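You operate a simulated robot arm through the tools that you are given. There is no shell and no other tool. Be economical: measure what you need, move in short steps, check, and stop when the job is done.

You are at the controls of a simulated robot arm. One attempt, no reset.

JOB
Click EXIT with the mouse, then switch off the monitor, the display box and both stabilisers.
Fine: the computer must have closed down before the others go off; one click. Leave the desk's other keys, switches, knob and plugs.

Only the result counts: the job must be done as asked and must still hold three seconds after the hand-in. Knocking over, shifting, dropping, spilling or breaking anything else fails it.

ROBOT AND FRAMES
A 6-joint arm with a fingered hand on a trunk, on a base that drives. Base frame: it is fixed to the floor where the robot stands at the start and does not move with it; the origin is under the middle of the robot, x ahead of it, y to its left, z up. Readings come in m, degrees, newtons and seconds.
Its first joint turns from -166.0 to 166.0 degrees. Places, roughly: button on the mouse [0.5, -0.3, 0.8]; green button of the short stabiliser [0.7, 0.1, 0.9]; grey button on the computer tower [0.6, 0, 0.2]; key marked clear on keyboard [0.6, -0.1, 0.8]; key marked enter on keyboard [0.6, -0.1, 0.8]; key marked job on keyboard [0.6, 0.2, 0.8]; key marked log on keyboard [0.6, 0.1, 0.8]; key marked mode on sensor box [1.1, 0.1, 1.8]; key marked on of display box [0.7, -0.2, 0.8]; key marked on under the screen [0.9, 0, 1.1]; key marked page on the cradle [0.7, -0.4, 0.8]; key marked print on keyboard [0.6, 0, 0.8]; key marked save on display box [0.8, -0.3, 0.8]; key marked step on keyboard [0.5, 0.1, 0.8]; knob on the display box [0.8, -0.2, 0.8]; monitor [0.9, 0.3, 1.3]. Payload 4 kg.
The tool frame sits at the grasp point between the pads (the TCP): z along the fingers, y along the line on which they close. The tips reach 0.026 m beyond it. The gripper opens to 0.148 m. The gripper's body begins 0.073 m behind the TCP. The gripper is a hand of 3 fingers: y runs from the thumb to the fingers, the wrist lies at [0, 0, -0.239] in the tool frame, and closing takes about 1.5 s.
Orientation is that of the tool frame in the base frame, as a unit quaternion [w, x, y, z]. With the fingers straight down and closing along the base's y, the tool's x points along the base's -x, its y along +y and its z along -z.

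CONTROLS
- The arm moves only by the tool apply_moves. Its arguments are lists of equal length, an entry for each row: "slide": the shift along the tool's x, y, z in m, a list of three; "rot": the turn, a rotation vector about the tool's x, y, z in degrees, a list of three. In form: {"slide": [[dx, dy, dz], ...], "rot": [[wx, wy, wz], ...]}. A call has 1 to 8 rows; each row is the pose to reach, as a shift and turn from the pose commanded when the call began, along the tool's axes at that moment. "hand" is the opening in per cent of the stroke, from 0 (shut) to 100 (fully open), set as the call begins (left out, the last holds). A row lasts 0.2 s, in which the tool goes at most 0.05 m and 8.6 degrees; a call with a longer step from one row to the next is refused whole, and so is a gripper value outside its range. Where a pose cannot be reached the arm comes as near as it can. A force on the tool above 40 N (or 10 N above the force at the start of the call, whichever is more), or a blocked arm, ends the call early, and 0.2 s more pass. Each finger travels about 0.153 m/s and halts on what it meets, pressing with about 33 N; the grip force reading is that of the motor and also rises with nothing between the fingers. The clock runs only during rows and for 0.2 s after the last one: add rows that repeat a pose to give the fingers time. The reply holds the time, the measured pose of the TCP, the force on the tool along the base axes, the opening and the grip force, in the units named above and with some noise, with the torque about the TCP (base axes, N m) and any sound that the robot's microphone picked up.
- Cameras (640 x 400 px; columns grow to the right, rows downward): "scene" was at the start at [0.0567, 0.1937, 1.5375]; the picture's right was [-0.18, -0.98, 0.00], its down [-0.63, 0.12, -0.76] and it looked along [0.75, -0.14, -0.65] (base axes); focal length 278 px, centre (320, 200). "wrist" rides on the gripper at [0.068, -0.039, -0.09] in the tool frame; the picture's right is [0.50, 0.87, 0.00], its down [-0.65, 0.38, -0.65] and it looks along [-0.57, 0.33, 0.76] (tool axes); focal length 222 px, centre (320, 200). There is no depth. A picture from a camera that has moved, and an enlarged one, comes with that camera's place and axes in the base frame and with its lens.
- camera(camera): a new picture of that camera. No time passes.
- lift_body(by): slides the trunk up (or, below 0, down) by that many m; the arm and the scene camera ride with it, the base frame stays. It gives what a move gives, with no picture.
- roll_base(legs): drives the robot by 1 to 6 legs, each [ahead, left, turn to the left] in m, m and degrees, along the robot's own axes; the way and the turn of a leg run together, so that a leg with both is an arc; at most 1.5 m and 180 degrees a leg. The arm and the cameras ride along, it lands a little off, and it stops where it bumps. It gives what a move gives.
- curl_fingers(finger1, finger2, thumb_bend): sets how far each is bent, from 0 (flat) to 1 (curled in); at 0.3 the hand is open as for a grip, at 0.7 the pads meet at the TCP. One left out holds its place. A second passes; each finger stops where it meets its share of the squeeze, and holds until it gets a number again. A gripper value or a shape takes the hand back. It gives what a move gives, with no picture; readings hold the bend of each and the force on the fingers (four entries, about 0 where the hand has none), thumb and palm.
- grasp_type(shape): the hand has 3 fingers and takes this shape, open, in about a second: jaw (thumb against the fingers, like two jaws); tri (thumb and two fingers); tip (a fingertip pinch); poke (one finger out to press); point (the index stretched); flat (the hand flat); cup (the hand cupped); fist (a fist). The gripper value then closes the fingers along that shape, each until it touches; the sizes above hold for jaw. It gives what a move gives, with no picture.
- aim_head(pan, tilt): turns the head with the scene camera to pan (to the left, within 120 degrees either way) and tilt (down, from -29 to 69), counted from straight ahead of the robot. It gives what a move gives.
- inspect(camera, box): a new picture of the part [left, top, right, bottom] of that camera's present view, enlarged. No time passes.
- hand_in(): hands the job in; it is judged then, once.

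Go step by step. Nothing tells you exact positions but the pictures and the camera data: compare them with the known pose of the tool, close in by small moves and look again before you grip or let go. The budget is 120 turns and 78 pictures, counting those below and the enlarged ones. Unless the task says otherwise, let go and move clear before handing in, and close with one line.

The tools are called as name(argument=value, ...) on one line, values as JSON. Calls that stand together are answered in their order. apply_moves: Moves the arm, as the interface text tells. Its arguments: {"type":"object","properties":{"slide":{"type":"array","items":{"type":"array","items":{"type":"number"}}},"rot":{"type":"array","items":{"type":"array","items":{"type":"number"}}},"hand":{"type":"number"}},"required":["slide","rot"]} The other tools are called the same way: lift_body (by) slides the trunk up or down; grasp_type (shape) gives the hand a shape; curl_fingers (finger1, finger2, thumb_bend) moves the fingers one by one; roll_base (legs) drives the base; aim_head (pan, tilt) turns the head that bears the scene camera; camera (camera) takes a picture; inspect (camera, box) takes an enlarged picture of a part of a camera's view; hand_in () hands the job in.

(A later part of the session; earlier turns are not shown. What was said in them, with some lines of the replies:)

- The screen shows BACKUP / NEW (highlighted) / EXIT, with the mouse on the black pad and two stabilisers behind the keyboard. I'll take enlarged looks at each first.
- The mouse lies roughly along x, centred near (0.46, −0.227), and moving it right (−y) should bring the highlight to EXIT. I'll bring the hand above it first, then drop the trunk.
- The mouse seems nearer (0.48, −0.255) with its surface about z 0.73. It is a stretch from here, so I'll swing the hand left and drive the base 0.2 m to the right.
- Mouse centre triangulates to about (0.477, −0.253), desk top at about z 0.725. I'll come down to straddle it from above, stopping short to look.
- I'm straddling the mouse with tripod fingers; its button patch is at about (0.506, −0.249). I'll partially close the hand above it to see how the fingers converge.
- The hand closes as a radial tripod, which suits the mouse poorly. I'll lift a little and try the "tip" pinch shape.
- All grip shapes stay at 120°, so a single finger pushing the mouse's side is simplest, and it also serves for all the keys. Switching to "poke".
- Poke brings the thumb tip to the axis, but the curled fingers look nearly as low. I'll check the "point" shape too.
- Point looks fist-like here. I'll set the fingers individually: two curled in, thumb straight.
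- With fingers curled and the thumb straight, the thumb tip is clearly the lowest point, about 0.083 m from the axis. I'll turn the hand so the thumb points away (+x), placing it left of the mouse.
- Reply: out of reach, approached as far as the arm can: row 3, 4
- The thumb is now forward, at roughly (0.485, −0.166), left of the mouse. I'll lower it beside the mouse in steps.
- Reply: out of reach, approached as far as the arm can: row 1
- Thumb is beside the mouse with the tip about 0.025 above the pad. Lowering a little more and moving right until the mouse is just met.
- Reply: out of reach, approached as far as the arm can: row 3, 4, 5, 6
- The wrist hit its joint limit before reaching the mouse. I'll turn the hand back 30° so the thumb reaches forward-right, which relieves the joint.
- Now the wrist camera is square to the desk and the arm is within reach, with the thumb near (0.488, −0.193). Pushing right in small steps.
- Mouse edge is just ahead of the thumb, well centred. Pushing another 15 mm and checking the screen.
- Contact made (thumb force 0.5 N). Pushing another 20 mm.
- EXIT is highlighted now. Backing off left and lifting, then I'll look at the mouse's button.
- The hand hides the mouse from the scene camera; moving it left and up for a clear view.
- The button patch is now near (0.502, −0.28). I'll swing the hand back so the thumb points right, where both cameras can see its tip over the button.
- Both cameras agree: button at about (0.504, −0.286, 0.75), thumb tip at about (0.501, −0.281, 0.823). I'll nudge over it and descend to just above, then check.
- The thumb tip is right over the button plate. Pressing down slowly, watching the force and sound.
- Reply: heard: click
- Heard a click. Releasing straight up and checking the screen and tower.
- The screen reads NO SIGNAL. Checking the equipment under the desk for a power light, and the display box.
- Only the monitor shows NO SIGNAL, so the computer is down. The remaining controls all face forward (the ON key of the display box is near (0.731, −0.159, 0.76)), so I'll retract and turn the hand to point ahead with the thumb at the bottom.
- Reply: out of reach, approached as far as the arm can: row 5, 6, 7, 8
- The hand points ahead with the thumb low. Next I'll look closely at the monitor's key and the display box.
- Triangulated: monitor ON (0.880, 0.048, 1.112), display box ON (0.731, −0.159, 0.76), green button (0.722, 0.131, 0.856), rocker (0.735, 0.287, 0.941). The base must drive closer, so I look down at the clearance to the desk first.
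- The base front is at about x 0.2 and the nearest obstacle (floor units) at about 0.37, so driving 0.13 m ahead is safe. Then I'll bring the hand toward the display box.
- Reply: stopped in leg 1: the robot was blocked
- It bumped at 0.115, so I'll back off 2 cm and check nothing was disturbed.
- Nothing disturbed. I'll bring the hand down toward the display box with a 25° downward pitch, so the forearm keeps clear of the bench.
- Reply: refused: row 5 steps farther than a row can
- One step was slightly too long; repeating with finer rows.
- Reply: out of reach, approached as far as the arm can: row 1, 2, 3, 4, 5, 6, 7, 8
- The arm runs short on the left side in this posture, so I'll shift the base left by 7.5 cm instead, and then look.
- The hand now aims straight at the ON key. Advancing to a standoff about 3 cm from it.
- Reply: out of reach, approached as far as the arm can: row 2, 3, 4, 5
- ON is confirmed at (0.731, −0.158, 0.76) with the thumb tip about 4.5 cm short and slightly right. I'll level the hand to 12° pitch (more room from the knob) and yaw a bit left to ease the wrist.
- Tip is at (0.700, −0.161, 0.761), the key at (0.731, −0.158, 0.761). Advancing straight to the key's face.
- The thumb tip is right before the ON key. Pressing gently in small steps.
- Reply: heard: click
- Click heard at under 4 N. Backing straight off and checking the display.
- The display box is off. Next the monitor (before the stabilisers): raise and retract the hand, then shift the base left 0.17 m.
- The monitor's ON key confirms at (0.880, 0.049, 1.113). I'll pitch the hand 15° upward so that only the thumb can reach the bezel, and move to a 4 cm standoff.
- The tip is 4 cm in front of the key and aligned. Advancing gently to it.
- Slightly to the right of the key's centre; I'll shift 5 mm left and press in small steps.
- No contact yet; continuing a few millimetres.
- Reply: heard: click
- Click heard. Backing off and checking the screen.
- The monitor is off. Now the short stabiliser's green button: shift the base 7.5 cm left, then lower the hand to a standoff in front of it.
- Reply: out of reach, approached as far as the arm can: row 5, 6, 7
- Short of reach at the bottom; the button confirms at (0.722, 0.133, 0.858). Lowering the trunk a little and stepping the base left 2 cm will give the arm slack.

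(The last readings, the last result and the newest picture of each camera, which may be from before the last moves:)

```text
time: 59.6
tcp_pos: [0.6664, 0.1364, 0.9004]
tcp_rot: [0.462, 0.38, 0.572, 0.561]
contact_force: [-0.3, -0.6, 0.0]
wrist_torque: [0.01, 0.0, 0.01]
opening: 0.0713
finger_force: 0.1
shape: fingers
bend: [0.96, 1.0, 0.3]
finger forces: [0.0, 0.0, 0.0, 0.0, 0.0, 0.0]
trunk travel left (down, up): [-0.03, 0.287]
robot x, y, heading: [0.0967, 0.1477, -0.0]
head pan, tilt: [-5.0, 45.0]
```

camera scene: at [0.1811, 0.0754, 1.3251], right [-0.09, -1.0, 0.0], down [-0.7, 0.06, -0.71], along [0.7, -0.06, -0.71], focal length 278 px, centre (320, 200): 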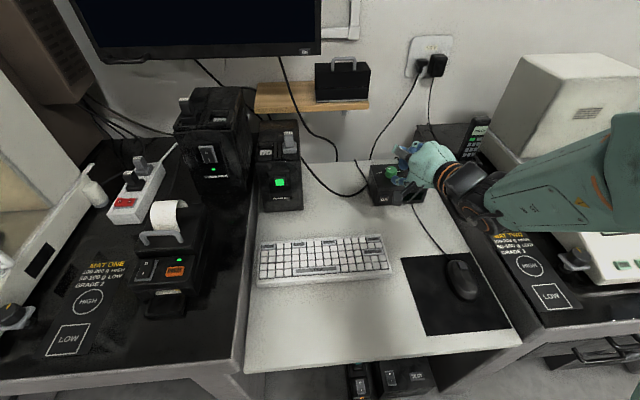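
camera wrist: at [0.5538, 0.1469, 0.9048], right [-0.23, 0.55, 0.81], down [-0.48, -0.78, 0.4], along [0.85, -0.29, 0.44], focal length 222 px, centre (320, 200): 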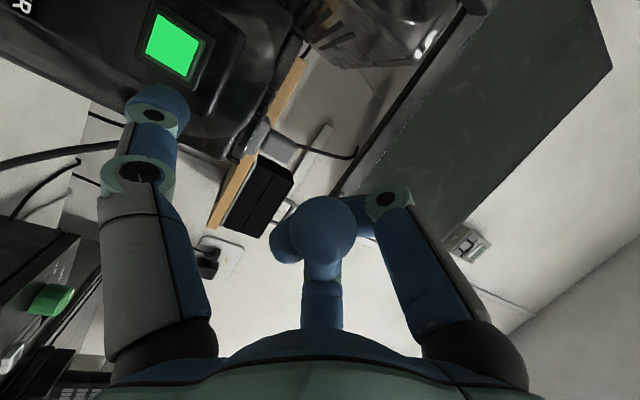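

Tip is at about (0.698, 0.137, 0.818). Raising it to the button's height and looking.

apply_moves(slide=[[-0.0025, 0.0196, -0.0086], [-0.005, 0.0392, -0.0086], [-0.005, 0.0392, -0.0086]], rot=[[0, 0, 0], [0, 0, 0], [0, 0, 0]])

inspect(camera="wrist", box=[60, 0, 320, 162])

```text
time: 60.4
tcp_pos: [0.655, 0.1324, 0.9414]
tcp_rot: [0.462, 0.38, 0.572, 0.561]
contact_force: [-1.0, 0.3, -0.5]
wrist_torque: [-0.01, -0.02, 0.03]
opening: 0.0712
finger_force: 0.0
shape: fingers
bend: [0.96, 1.0, 0.3]
finger forces: [0.0, 0.0, 0.0, 0.0, 0.1, 0.1]
trunk travel left (down, up): [-0.03, 0.287]
robot x, y, heading: [0.0936, 0.1419, -0.0]
head pan, tilt: [-5.0, 45.0]
```

```text
2.46 times, centred on (190, 81) of wrist
camera zoom: at [0.5537, 0.168, 0.8899], right [-0.22, 0.55, 0.81], down [-0.47, -0.78, 0.41], along [0.86, -0.29, 0.43], focal length 547 px, centre (640, 493)
```

zoom: 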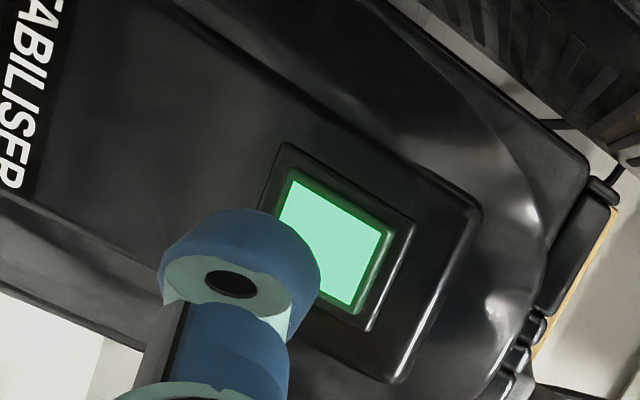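

Aligned with the green button. Advancing straight in.

apply_moves(slide=[[-0.0026, 0.0009, 0.015], [-0.0054, 0.0, 0.0246], [-0.0071, -0.0005, 0.0303], [-0.0077, -0.0006, 0.0322]], rot=[[0, 0, 0], [0, 0, 0], [0, 0, 0], [0, 0, 0]])

```text
time: 61.4
tcp_pos: [0.6894, 0.1364, 0.9418]
tcp_rot: [0.462, 0.379, 0.573, 0.561]
contact_force: [-0.3, -0.6, -0.1]
wrist_torque: [0.02, 0.04, -0.04]
opening: 0.0712
finger_force: 0.2
shape: fingers
bend: [0.96, 1.0, 0.3]
finger forces: [0.0, 0.0, 0.0, 0.0, 0.4, 0.1]
trunk travel left (down, up): [-0.03, 0.287]
robot x, y, heading: [0.0959, 0.1449, -0.1]
head pan, tilt: [-5.0, 45.0]
```

Just touching; pressing a few millimetres more.

apply_moves(slide=[[-0.0006, -0.0002, 0.0019], [-0.0011, -0.0003, 0.0038], [-0.0017, -0.0005, 0.0057]], rot=[[0, 0, 0], [0, 0, 0], [0, 0, 0]])

```text
time: 62.2
tcp_pos: [0.6936, 0.1352, 0.9423]
tcp_rot: [0.463, 0.38, 0.572, 0.561]
contact_force: [-9.0, 0.5, 1.4]
wrist_torque: [0.09, 0.77, 0.0]
opening: 0.0717
finger_force: 4.3
shape: fingers
bend: [0.96, 1.0, 0.3]
finger forces: [0.0, 0.1, 0.0, 0.0, 9.6, 0.1]
trunk travel left (down, up): [-0.03, 0.287]
robot x, y, heading: [0.0933, 0.1413, -0.4]
head pan, tilt: [-5.0, 45.0]
heard: click
```

Click heard. Backing off and checking that its light is out and it has not moved.

apply_moves(slide=[[0.0085, 0.0025, -0.0287], [0.017, 0.005, -0.0573], [0.0256, 0.0076, -0.086], [0.0256, 0.0076, -0.086]], rot=[[0, 0, 0], [0, 0, 0], [0, 0, 0], [0, 0, 0]])

camera(camera="wrist")

camera(camera="scene")

```text
time: 63.2
tcp_pos: [0.6035, 0.1331, 0.9412]
tcp_rot: [0.463, 0.38, 0.571, 0.561]
contact_force: [-0.3, 0.2, 0.4]
wrist_torque: [-0.02, -0.01, 0.02]
opening: 0.0711
finger_force: 0.1
shape: fingers
bend: [0.96, 1.0, 0.3]
finger forces: [0.0, 0.1, 0.0, 0.0, 0.0, 0.1]
trunk travel left (down, up): [-0.03, 0.287]
robot x, y, heading: [0.0955, 0.1459, -0.3]
head pan, tilt: [-5.0, 45.0]
```

```text
12 pictures are left
camera wrist: at [0.5026, 0.1699, 0.8912], right [-0.22, 0.55, 0.81], down [-0.47, -0.78, 0.41], along [0.86, -0.29, 0.43], focal length 222 px, centre (320, 200)
```

wrist: 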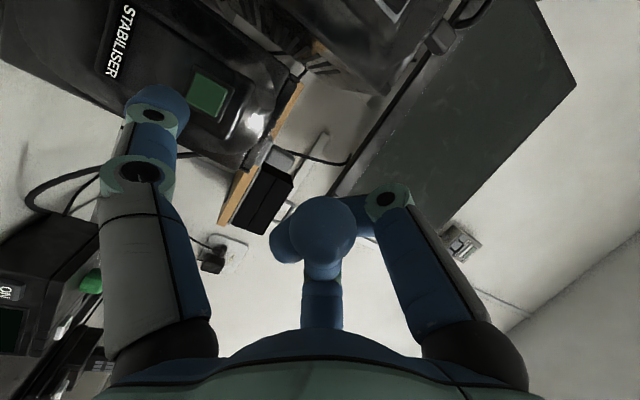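

```text
11 pictures are left
camera scene: at [0.1973, 0.3455, 1.2775], right [-0.09, -1.0, 0.0], down [-0.7, 0.06, -0.71], along [0.7, -0.06, -0.71], focal length 278 px, centre (320, 200)
```

scene: 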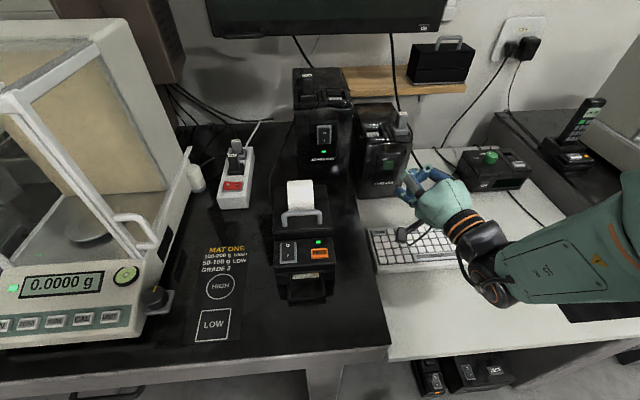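

The short stabiliser is off. For the tall one's rocker (0.735, 0.287, 0.941) I'll raise the hand above the printer's roll (top z 0.915), back the base off a little and shift it left.

apply_moves(slide=[[-0.002, 0.03, 0.002], [-0.005, 0.06, 0.0035], [-0.005, 0.06, 0.0035]], rot=[[0, 0, 0], [0, 0, 0], [0, 0, 0]])

lift_body(by=0.06)

roll_base(legs=[[-0.06, 0, 0], [0, 0.155, 0]])

camera(camera="wrist")

```text
time: 64.0
tcp_pos: [0.6047, 0.1361, 1.0028]
tcp_rot: [0.462, 0.379, 0.572, 0.561]
contact_force: [0.1, 0.2, 0.3]
wrist_torque: [0.05, -0.01, -0.03]
opening: 0.0714
finger_force: 0.1
shape: fingers
bend: [0.96, 1.0, 0.3]
finger forces: [0.0, 0.0, 0.1, 0.0, 0.1, 0.0]
trunk travel left (down, up): [-0.03, 0.287]
robot x, y, heading: [0.0945, 0.1398, -0.1]
head pan, tilt: [-5.0, 45.0]
```

```text
time: 65.0
tcp_pos: [0.6038, 0.1363, 1.0612]
tcp_rot: [0.462, 0.38, 0.572, 0.561]
contact_force: [-0.4, -1.1, 0.3]
wrist_torque: [0.02, -0.01, -0.01]
opening: 0.0713
finger_force: 0.1
shape: fingers
bend: [0.96, 1.0, 0.3]
finger forces: [0.0, 0.1, 0.0, 0.0, 0.0, 0.0]
trunk travel left (down, up): [-0.09, 0.227]
robot x, y, heading: [0.0969, 0.1454, -0.2]
head pan, tilt: [-5.0, 45.0]
```

```text
time: 66.9
tcp_pos: [0.5451, 0.2894, 1.0626]
tcp_rot: [0.463, 0.38, 0.572, 0.56]
contact_force: [-0.4, 0.2, 0.4]
wrist_torque: [-0.02, 0.0, -0.03]
opening: 0.071
finger_force: 0.1
shape: fingers
bend: [0.96, 1.0, 0.3]
finger forces: [0.0, 0.0, 0.1, 0.0, 0.0, 0.1]
trunk travel left (down, up): [-0.09, 0.227]
robot x, y, heading: [0.0355, 0.2974, -0.2]
head pan, tilt: [-5.0, 45.0]
```

```text
10 pictures are left
camera wrist: at [0.443, 0.3245, 1.0117], right [-0.22, 0.55, 0.81], down [-0.47, -0.78, 0.41], along [0.86, -0.29, 0.43], focal length 222 px, centre (320, 200)
```

wrist: 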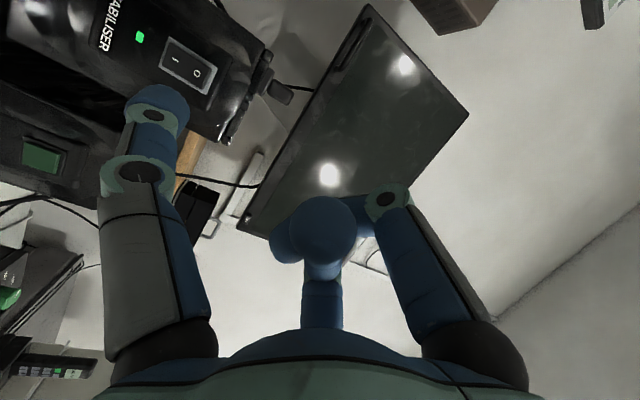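

The rocker's O end is at about (0.735, 0.290, 0.954). I'll pitch up 10° more for clearance from the plug on top and go to a standoff.

apply_moves(slide=[[-0.0093, -0.0135, 0.0341], [-0.0185, -0.027, 0.0682], [-0.0278, -0.0405, 0.1023], [-0.0278, -0.0405, 0.1023]], rot=[[-4.7, -0.4, -1.4], [-9.5, -0.8, -2.9], [-9.5, -0.8, -2.9], [-9.5, -0.8, -2.9]])

inspect(camera="wrist", box=[60, 0, 320, 162])

camera(camera="scene")

```text
time: 67.9
tcp_pos: [0.6517, 0.2884, 1.0299]
tcp_rot: [0.511, 0.33, 0.529, 0.592]
contact_force: [0.1, -0.2, 0.1]
wrist_torque: [-0.02, 0.03, 0.01]
opening: 0.0711
finger_force: 0.1
shape: fingers
bend: [0.96, 1.0, 0.3]
finger forces: [0.0, 0.0, 0.0, 0.0, 0.1, 0.0]
trunk travel left (down, up): [-0.09, 0.227]
robot x, y, heading: [0.0321, 0.2962, -0.0]
head pan, tilt: [-5.0, 45.0]
```

```text
2.46 times, centred on (190, 81) of wrist
camera zoom: at [0.5627, 0.3235, 0.9627], right [-0.35, 0.55, 0.76], down [-0.53, -0.78, 0.32], along [0.77, -0.29, 0.57], focal length 547 px, centre (640, 493)
```

zoom: 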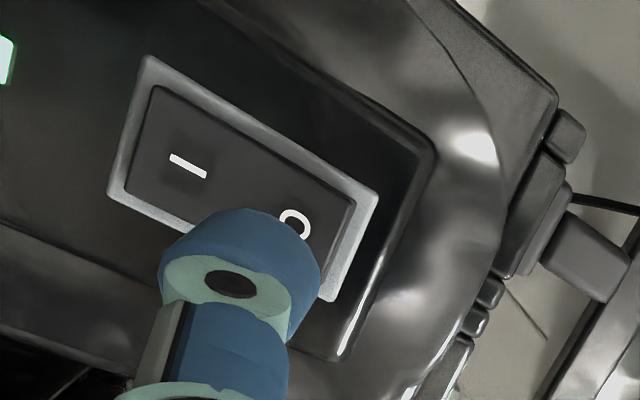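

```text
8 pictures are left
camera scene: at [0.1163, 0.4985, 1.3419], right [-0.09, -1.0, 0.0], down [-0.7, 0.06, -0.71], along [0.7, -0.06, -0.71], focal length 278 px, centre (320, 200)
```

scene: 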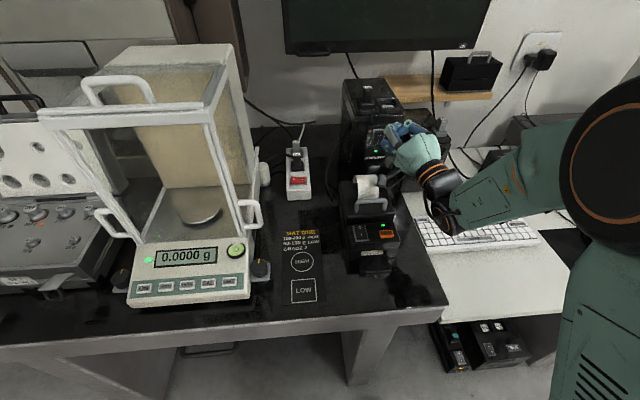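

The thumb is directly before the O end of the rocker. Advancing and pressing in small steps.

apply_moves(slide=[[-0.0039, -0.0038, 0.014], [-0.0073, -0.0072, 0.0261], [-0.0084, -0.0082, 0.0298], [-0.0092, -0.009, 0.0326]], rot=[[0, 0, 0], [0, 0, 0], [0, 0, 0], [0, 0, 0]])

```text
time: 69.0
tcp_pos: [0.6807, 0.2881, 1.0314]
tcp_rot: [0.51, 0.328, 0.529, 0.594]
contact_force: [-31.4, -2.2, 5.0]
wrist_torque: [-0.19, 2.39, -0.24]
opening: 0.072
finger_force: 16.2
shape: fingers
bend: [0.96, 1.0, 0.27]
finger forces: [0.0, 0.0, 0.0, 0.0, 32.3, 0.0]
trunk travel left (down, up): [-0.09, 0.227]
robot x, y, heading: [0.0343, 0.2913, -0.2]
head pan, tilt: [-5.0, 45.0]
stopped in row 4: the force on the tool passed its limit (the readings are from after the stop); the commanded pose is now the measured one
```

No click, and a firm 32 N resistance. Backing off to look.

apply_moves(slide=[[0.004, 0.004, -0.014], [0.0092, 0.009, -0.0326], [0.0092, 0.009, -0.0326]], rot=[[0, 0, 0], [0, 0, 0], [0, 0, 0]])

inspect(camera="wrist", box=[60, 0, 320, 162])

```text
time: 69.8
tcp_pos: [0.6516, 0.2886, 1.0302]
tcp_rot: [0.51, 0.33, 0.529, 0.592]
contact_force: [0.2, -0.1, 0.4]
wrist_torque: [0.05, -0.02, -0.03]
opening: 0.0711
finger_force: 0.1
shape: fingers
bend: [0.96, 1.0, 0.3]
finger forces: [0.0, 0.0, 0.0, 0.0, 0.0, 0.0]
trunk travel left (down, up): [-0.09, 0.227]
robot x, y, heading: [0.0392, 0.2954, -0.0]
head pan, tilt: [-5.0, 45.0]
```

```text
2.46 times, centred on (190, 81) of wrist
camera zoom: at [0.561, 0.3239, 0.9627], right [-0.35, 0.55, 0.76], down [-0.53, -0.78, 0.32], along [0.77, -0.29, 0.57], focal length 547 px, centre (640, 493)
```

zoom: 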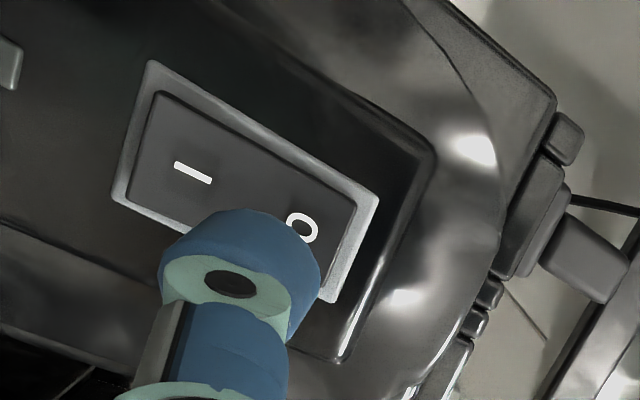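

The rocker flipped: its LED is dark now. I'll retract clear and do a final overview.

apply_moves(slide=[[0.0075, 0.03, -0.03], [0.015, 0.055, -0.06], [0.0225, 0.08, -0.09], [0.03, 0.1, -0.12], [0.03, 0.1, -0.12]], rot=[[0, 0, 0], [0, 0, 0], [0, 0, 0], [0, 0, 0], [0, 0, 0]])

roll_base(legs=[[-0.15, 0, 0]])

aim_head(pan=-20, tilt=35)

camera(camera="scene")

```text
time: 71.0
tcp_pos: [0.5071, 0.2909, 1.0958]
tcp_rot: [0.51, 0.329, 0.53, 0.592]
contact_force: [-0.4, 0.0, -0.6]
wrist_torque: [-0.01, 0.01, 0.02]
opening: 0.0711
finger_force: 0.1
shape: fingers
bend: [0.96, 1.0, 0.3]
finger forces: [0.0, 0.0, 0.1, 0.1, 0.0, 0.0]
trunk travel left (down, up): [-0.09, 0.227]
robot x, y, heading: [0.0361, 0.2956, -0.3]
head pan, tilt: [-5.0, 45.0]
```

```text
time: 72.3
tcp_pos: [0.3568, 0.2909, 1.0956]
tcp_rot: [0.51, 0.33, 0.53, 0.592]
contact_force: [-0.2, 0.4, -0.2]
wrist_torque: [-0.02, 0.01, -0.03]
opening: 0.0714
finger_force: 0.0
shape: fingers
bend: [0.96, 1.0, 0.3]
finger forces: [0.0, 0.0, 0.0, 0.1, 0.0, 0.1]
trunk travel left (down, up): [-0.09, 0.227]
robot x, y, heading: [-0.1172, 0.2973, -0.1]
head pan, tilt: [-5.0, 45.0]
```

```text
time: 73.1
tcp_pos: [0.3578, 0.2918, 1.0954]
tcp_rot: [0.509, 0.33, 0.53, 0.593]
contact_force: [0.7, 0.8, 0.3]
wrist_torque: [-0.03, 0.01, 0.0]
opening: 0.0711
finger_force: 0.0
shape: fingers
bend: [0.96, 1.0, 0.3]
finger forces: [0.1, 0.1, 0.0, 0.0, 0.0, 0.0]
trunk travel left (down, up): [-0.09, 0.227]
robot x, y, heading: [-0.1155, 0.2969, -0.3]
head pan, tilt: [-20.0, 35.0]
```

```text
6 pictures are left
camera scene: at [-0.0332, 0.4759, 1.3567], right [-0.34, -0.94, 0.0], down [-0.54, 0.2, -0.82], along [0.77, -0.28, -0.57], focal length 278 px, centre (320, 200)
```

scene: 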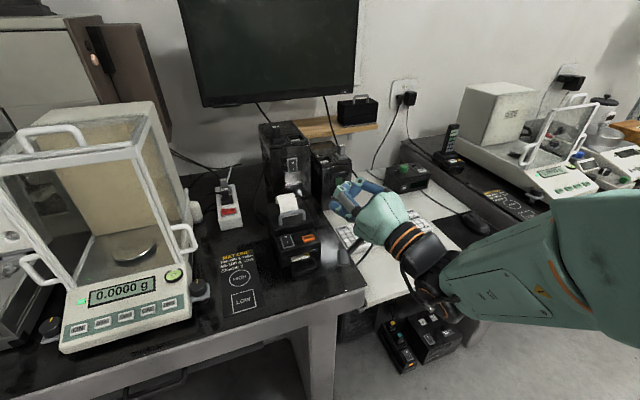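

The monitor, the display box and both stabilisers are dark, everything stands in place, and the hand is clear. Handing in.

hand_in()

```text
The job is handed in.
```

I clicked EXIT once with the mouse and the screen went to NO SIGNAL. I then switched off the display box, the monitor, the short stabiliser and the tall stabiliser, in that order, and handed the job in. I took NO SIGNAL to mean the computer had closed down, because I couldn't see a power light on the tower. The robot's base bumped something under the desk once while driving forward; I backed off and saw nothing moved. The printer's light also went out, most likely because it is plugged into the tall stabiliser.
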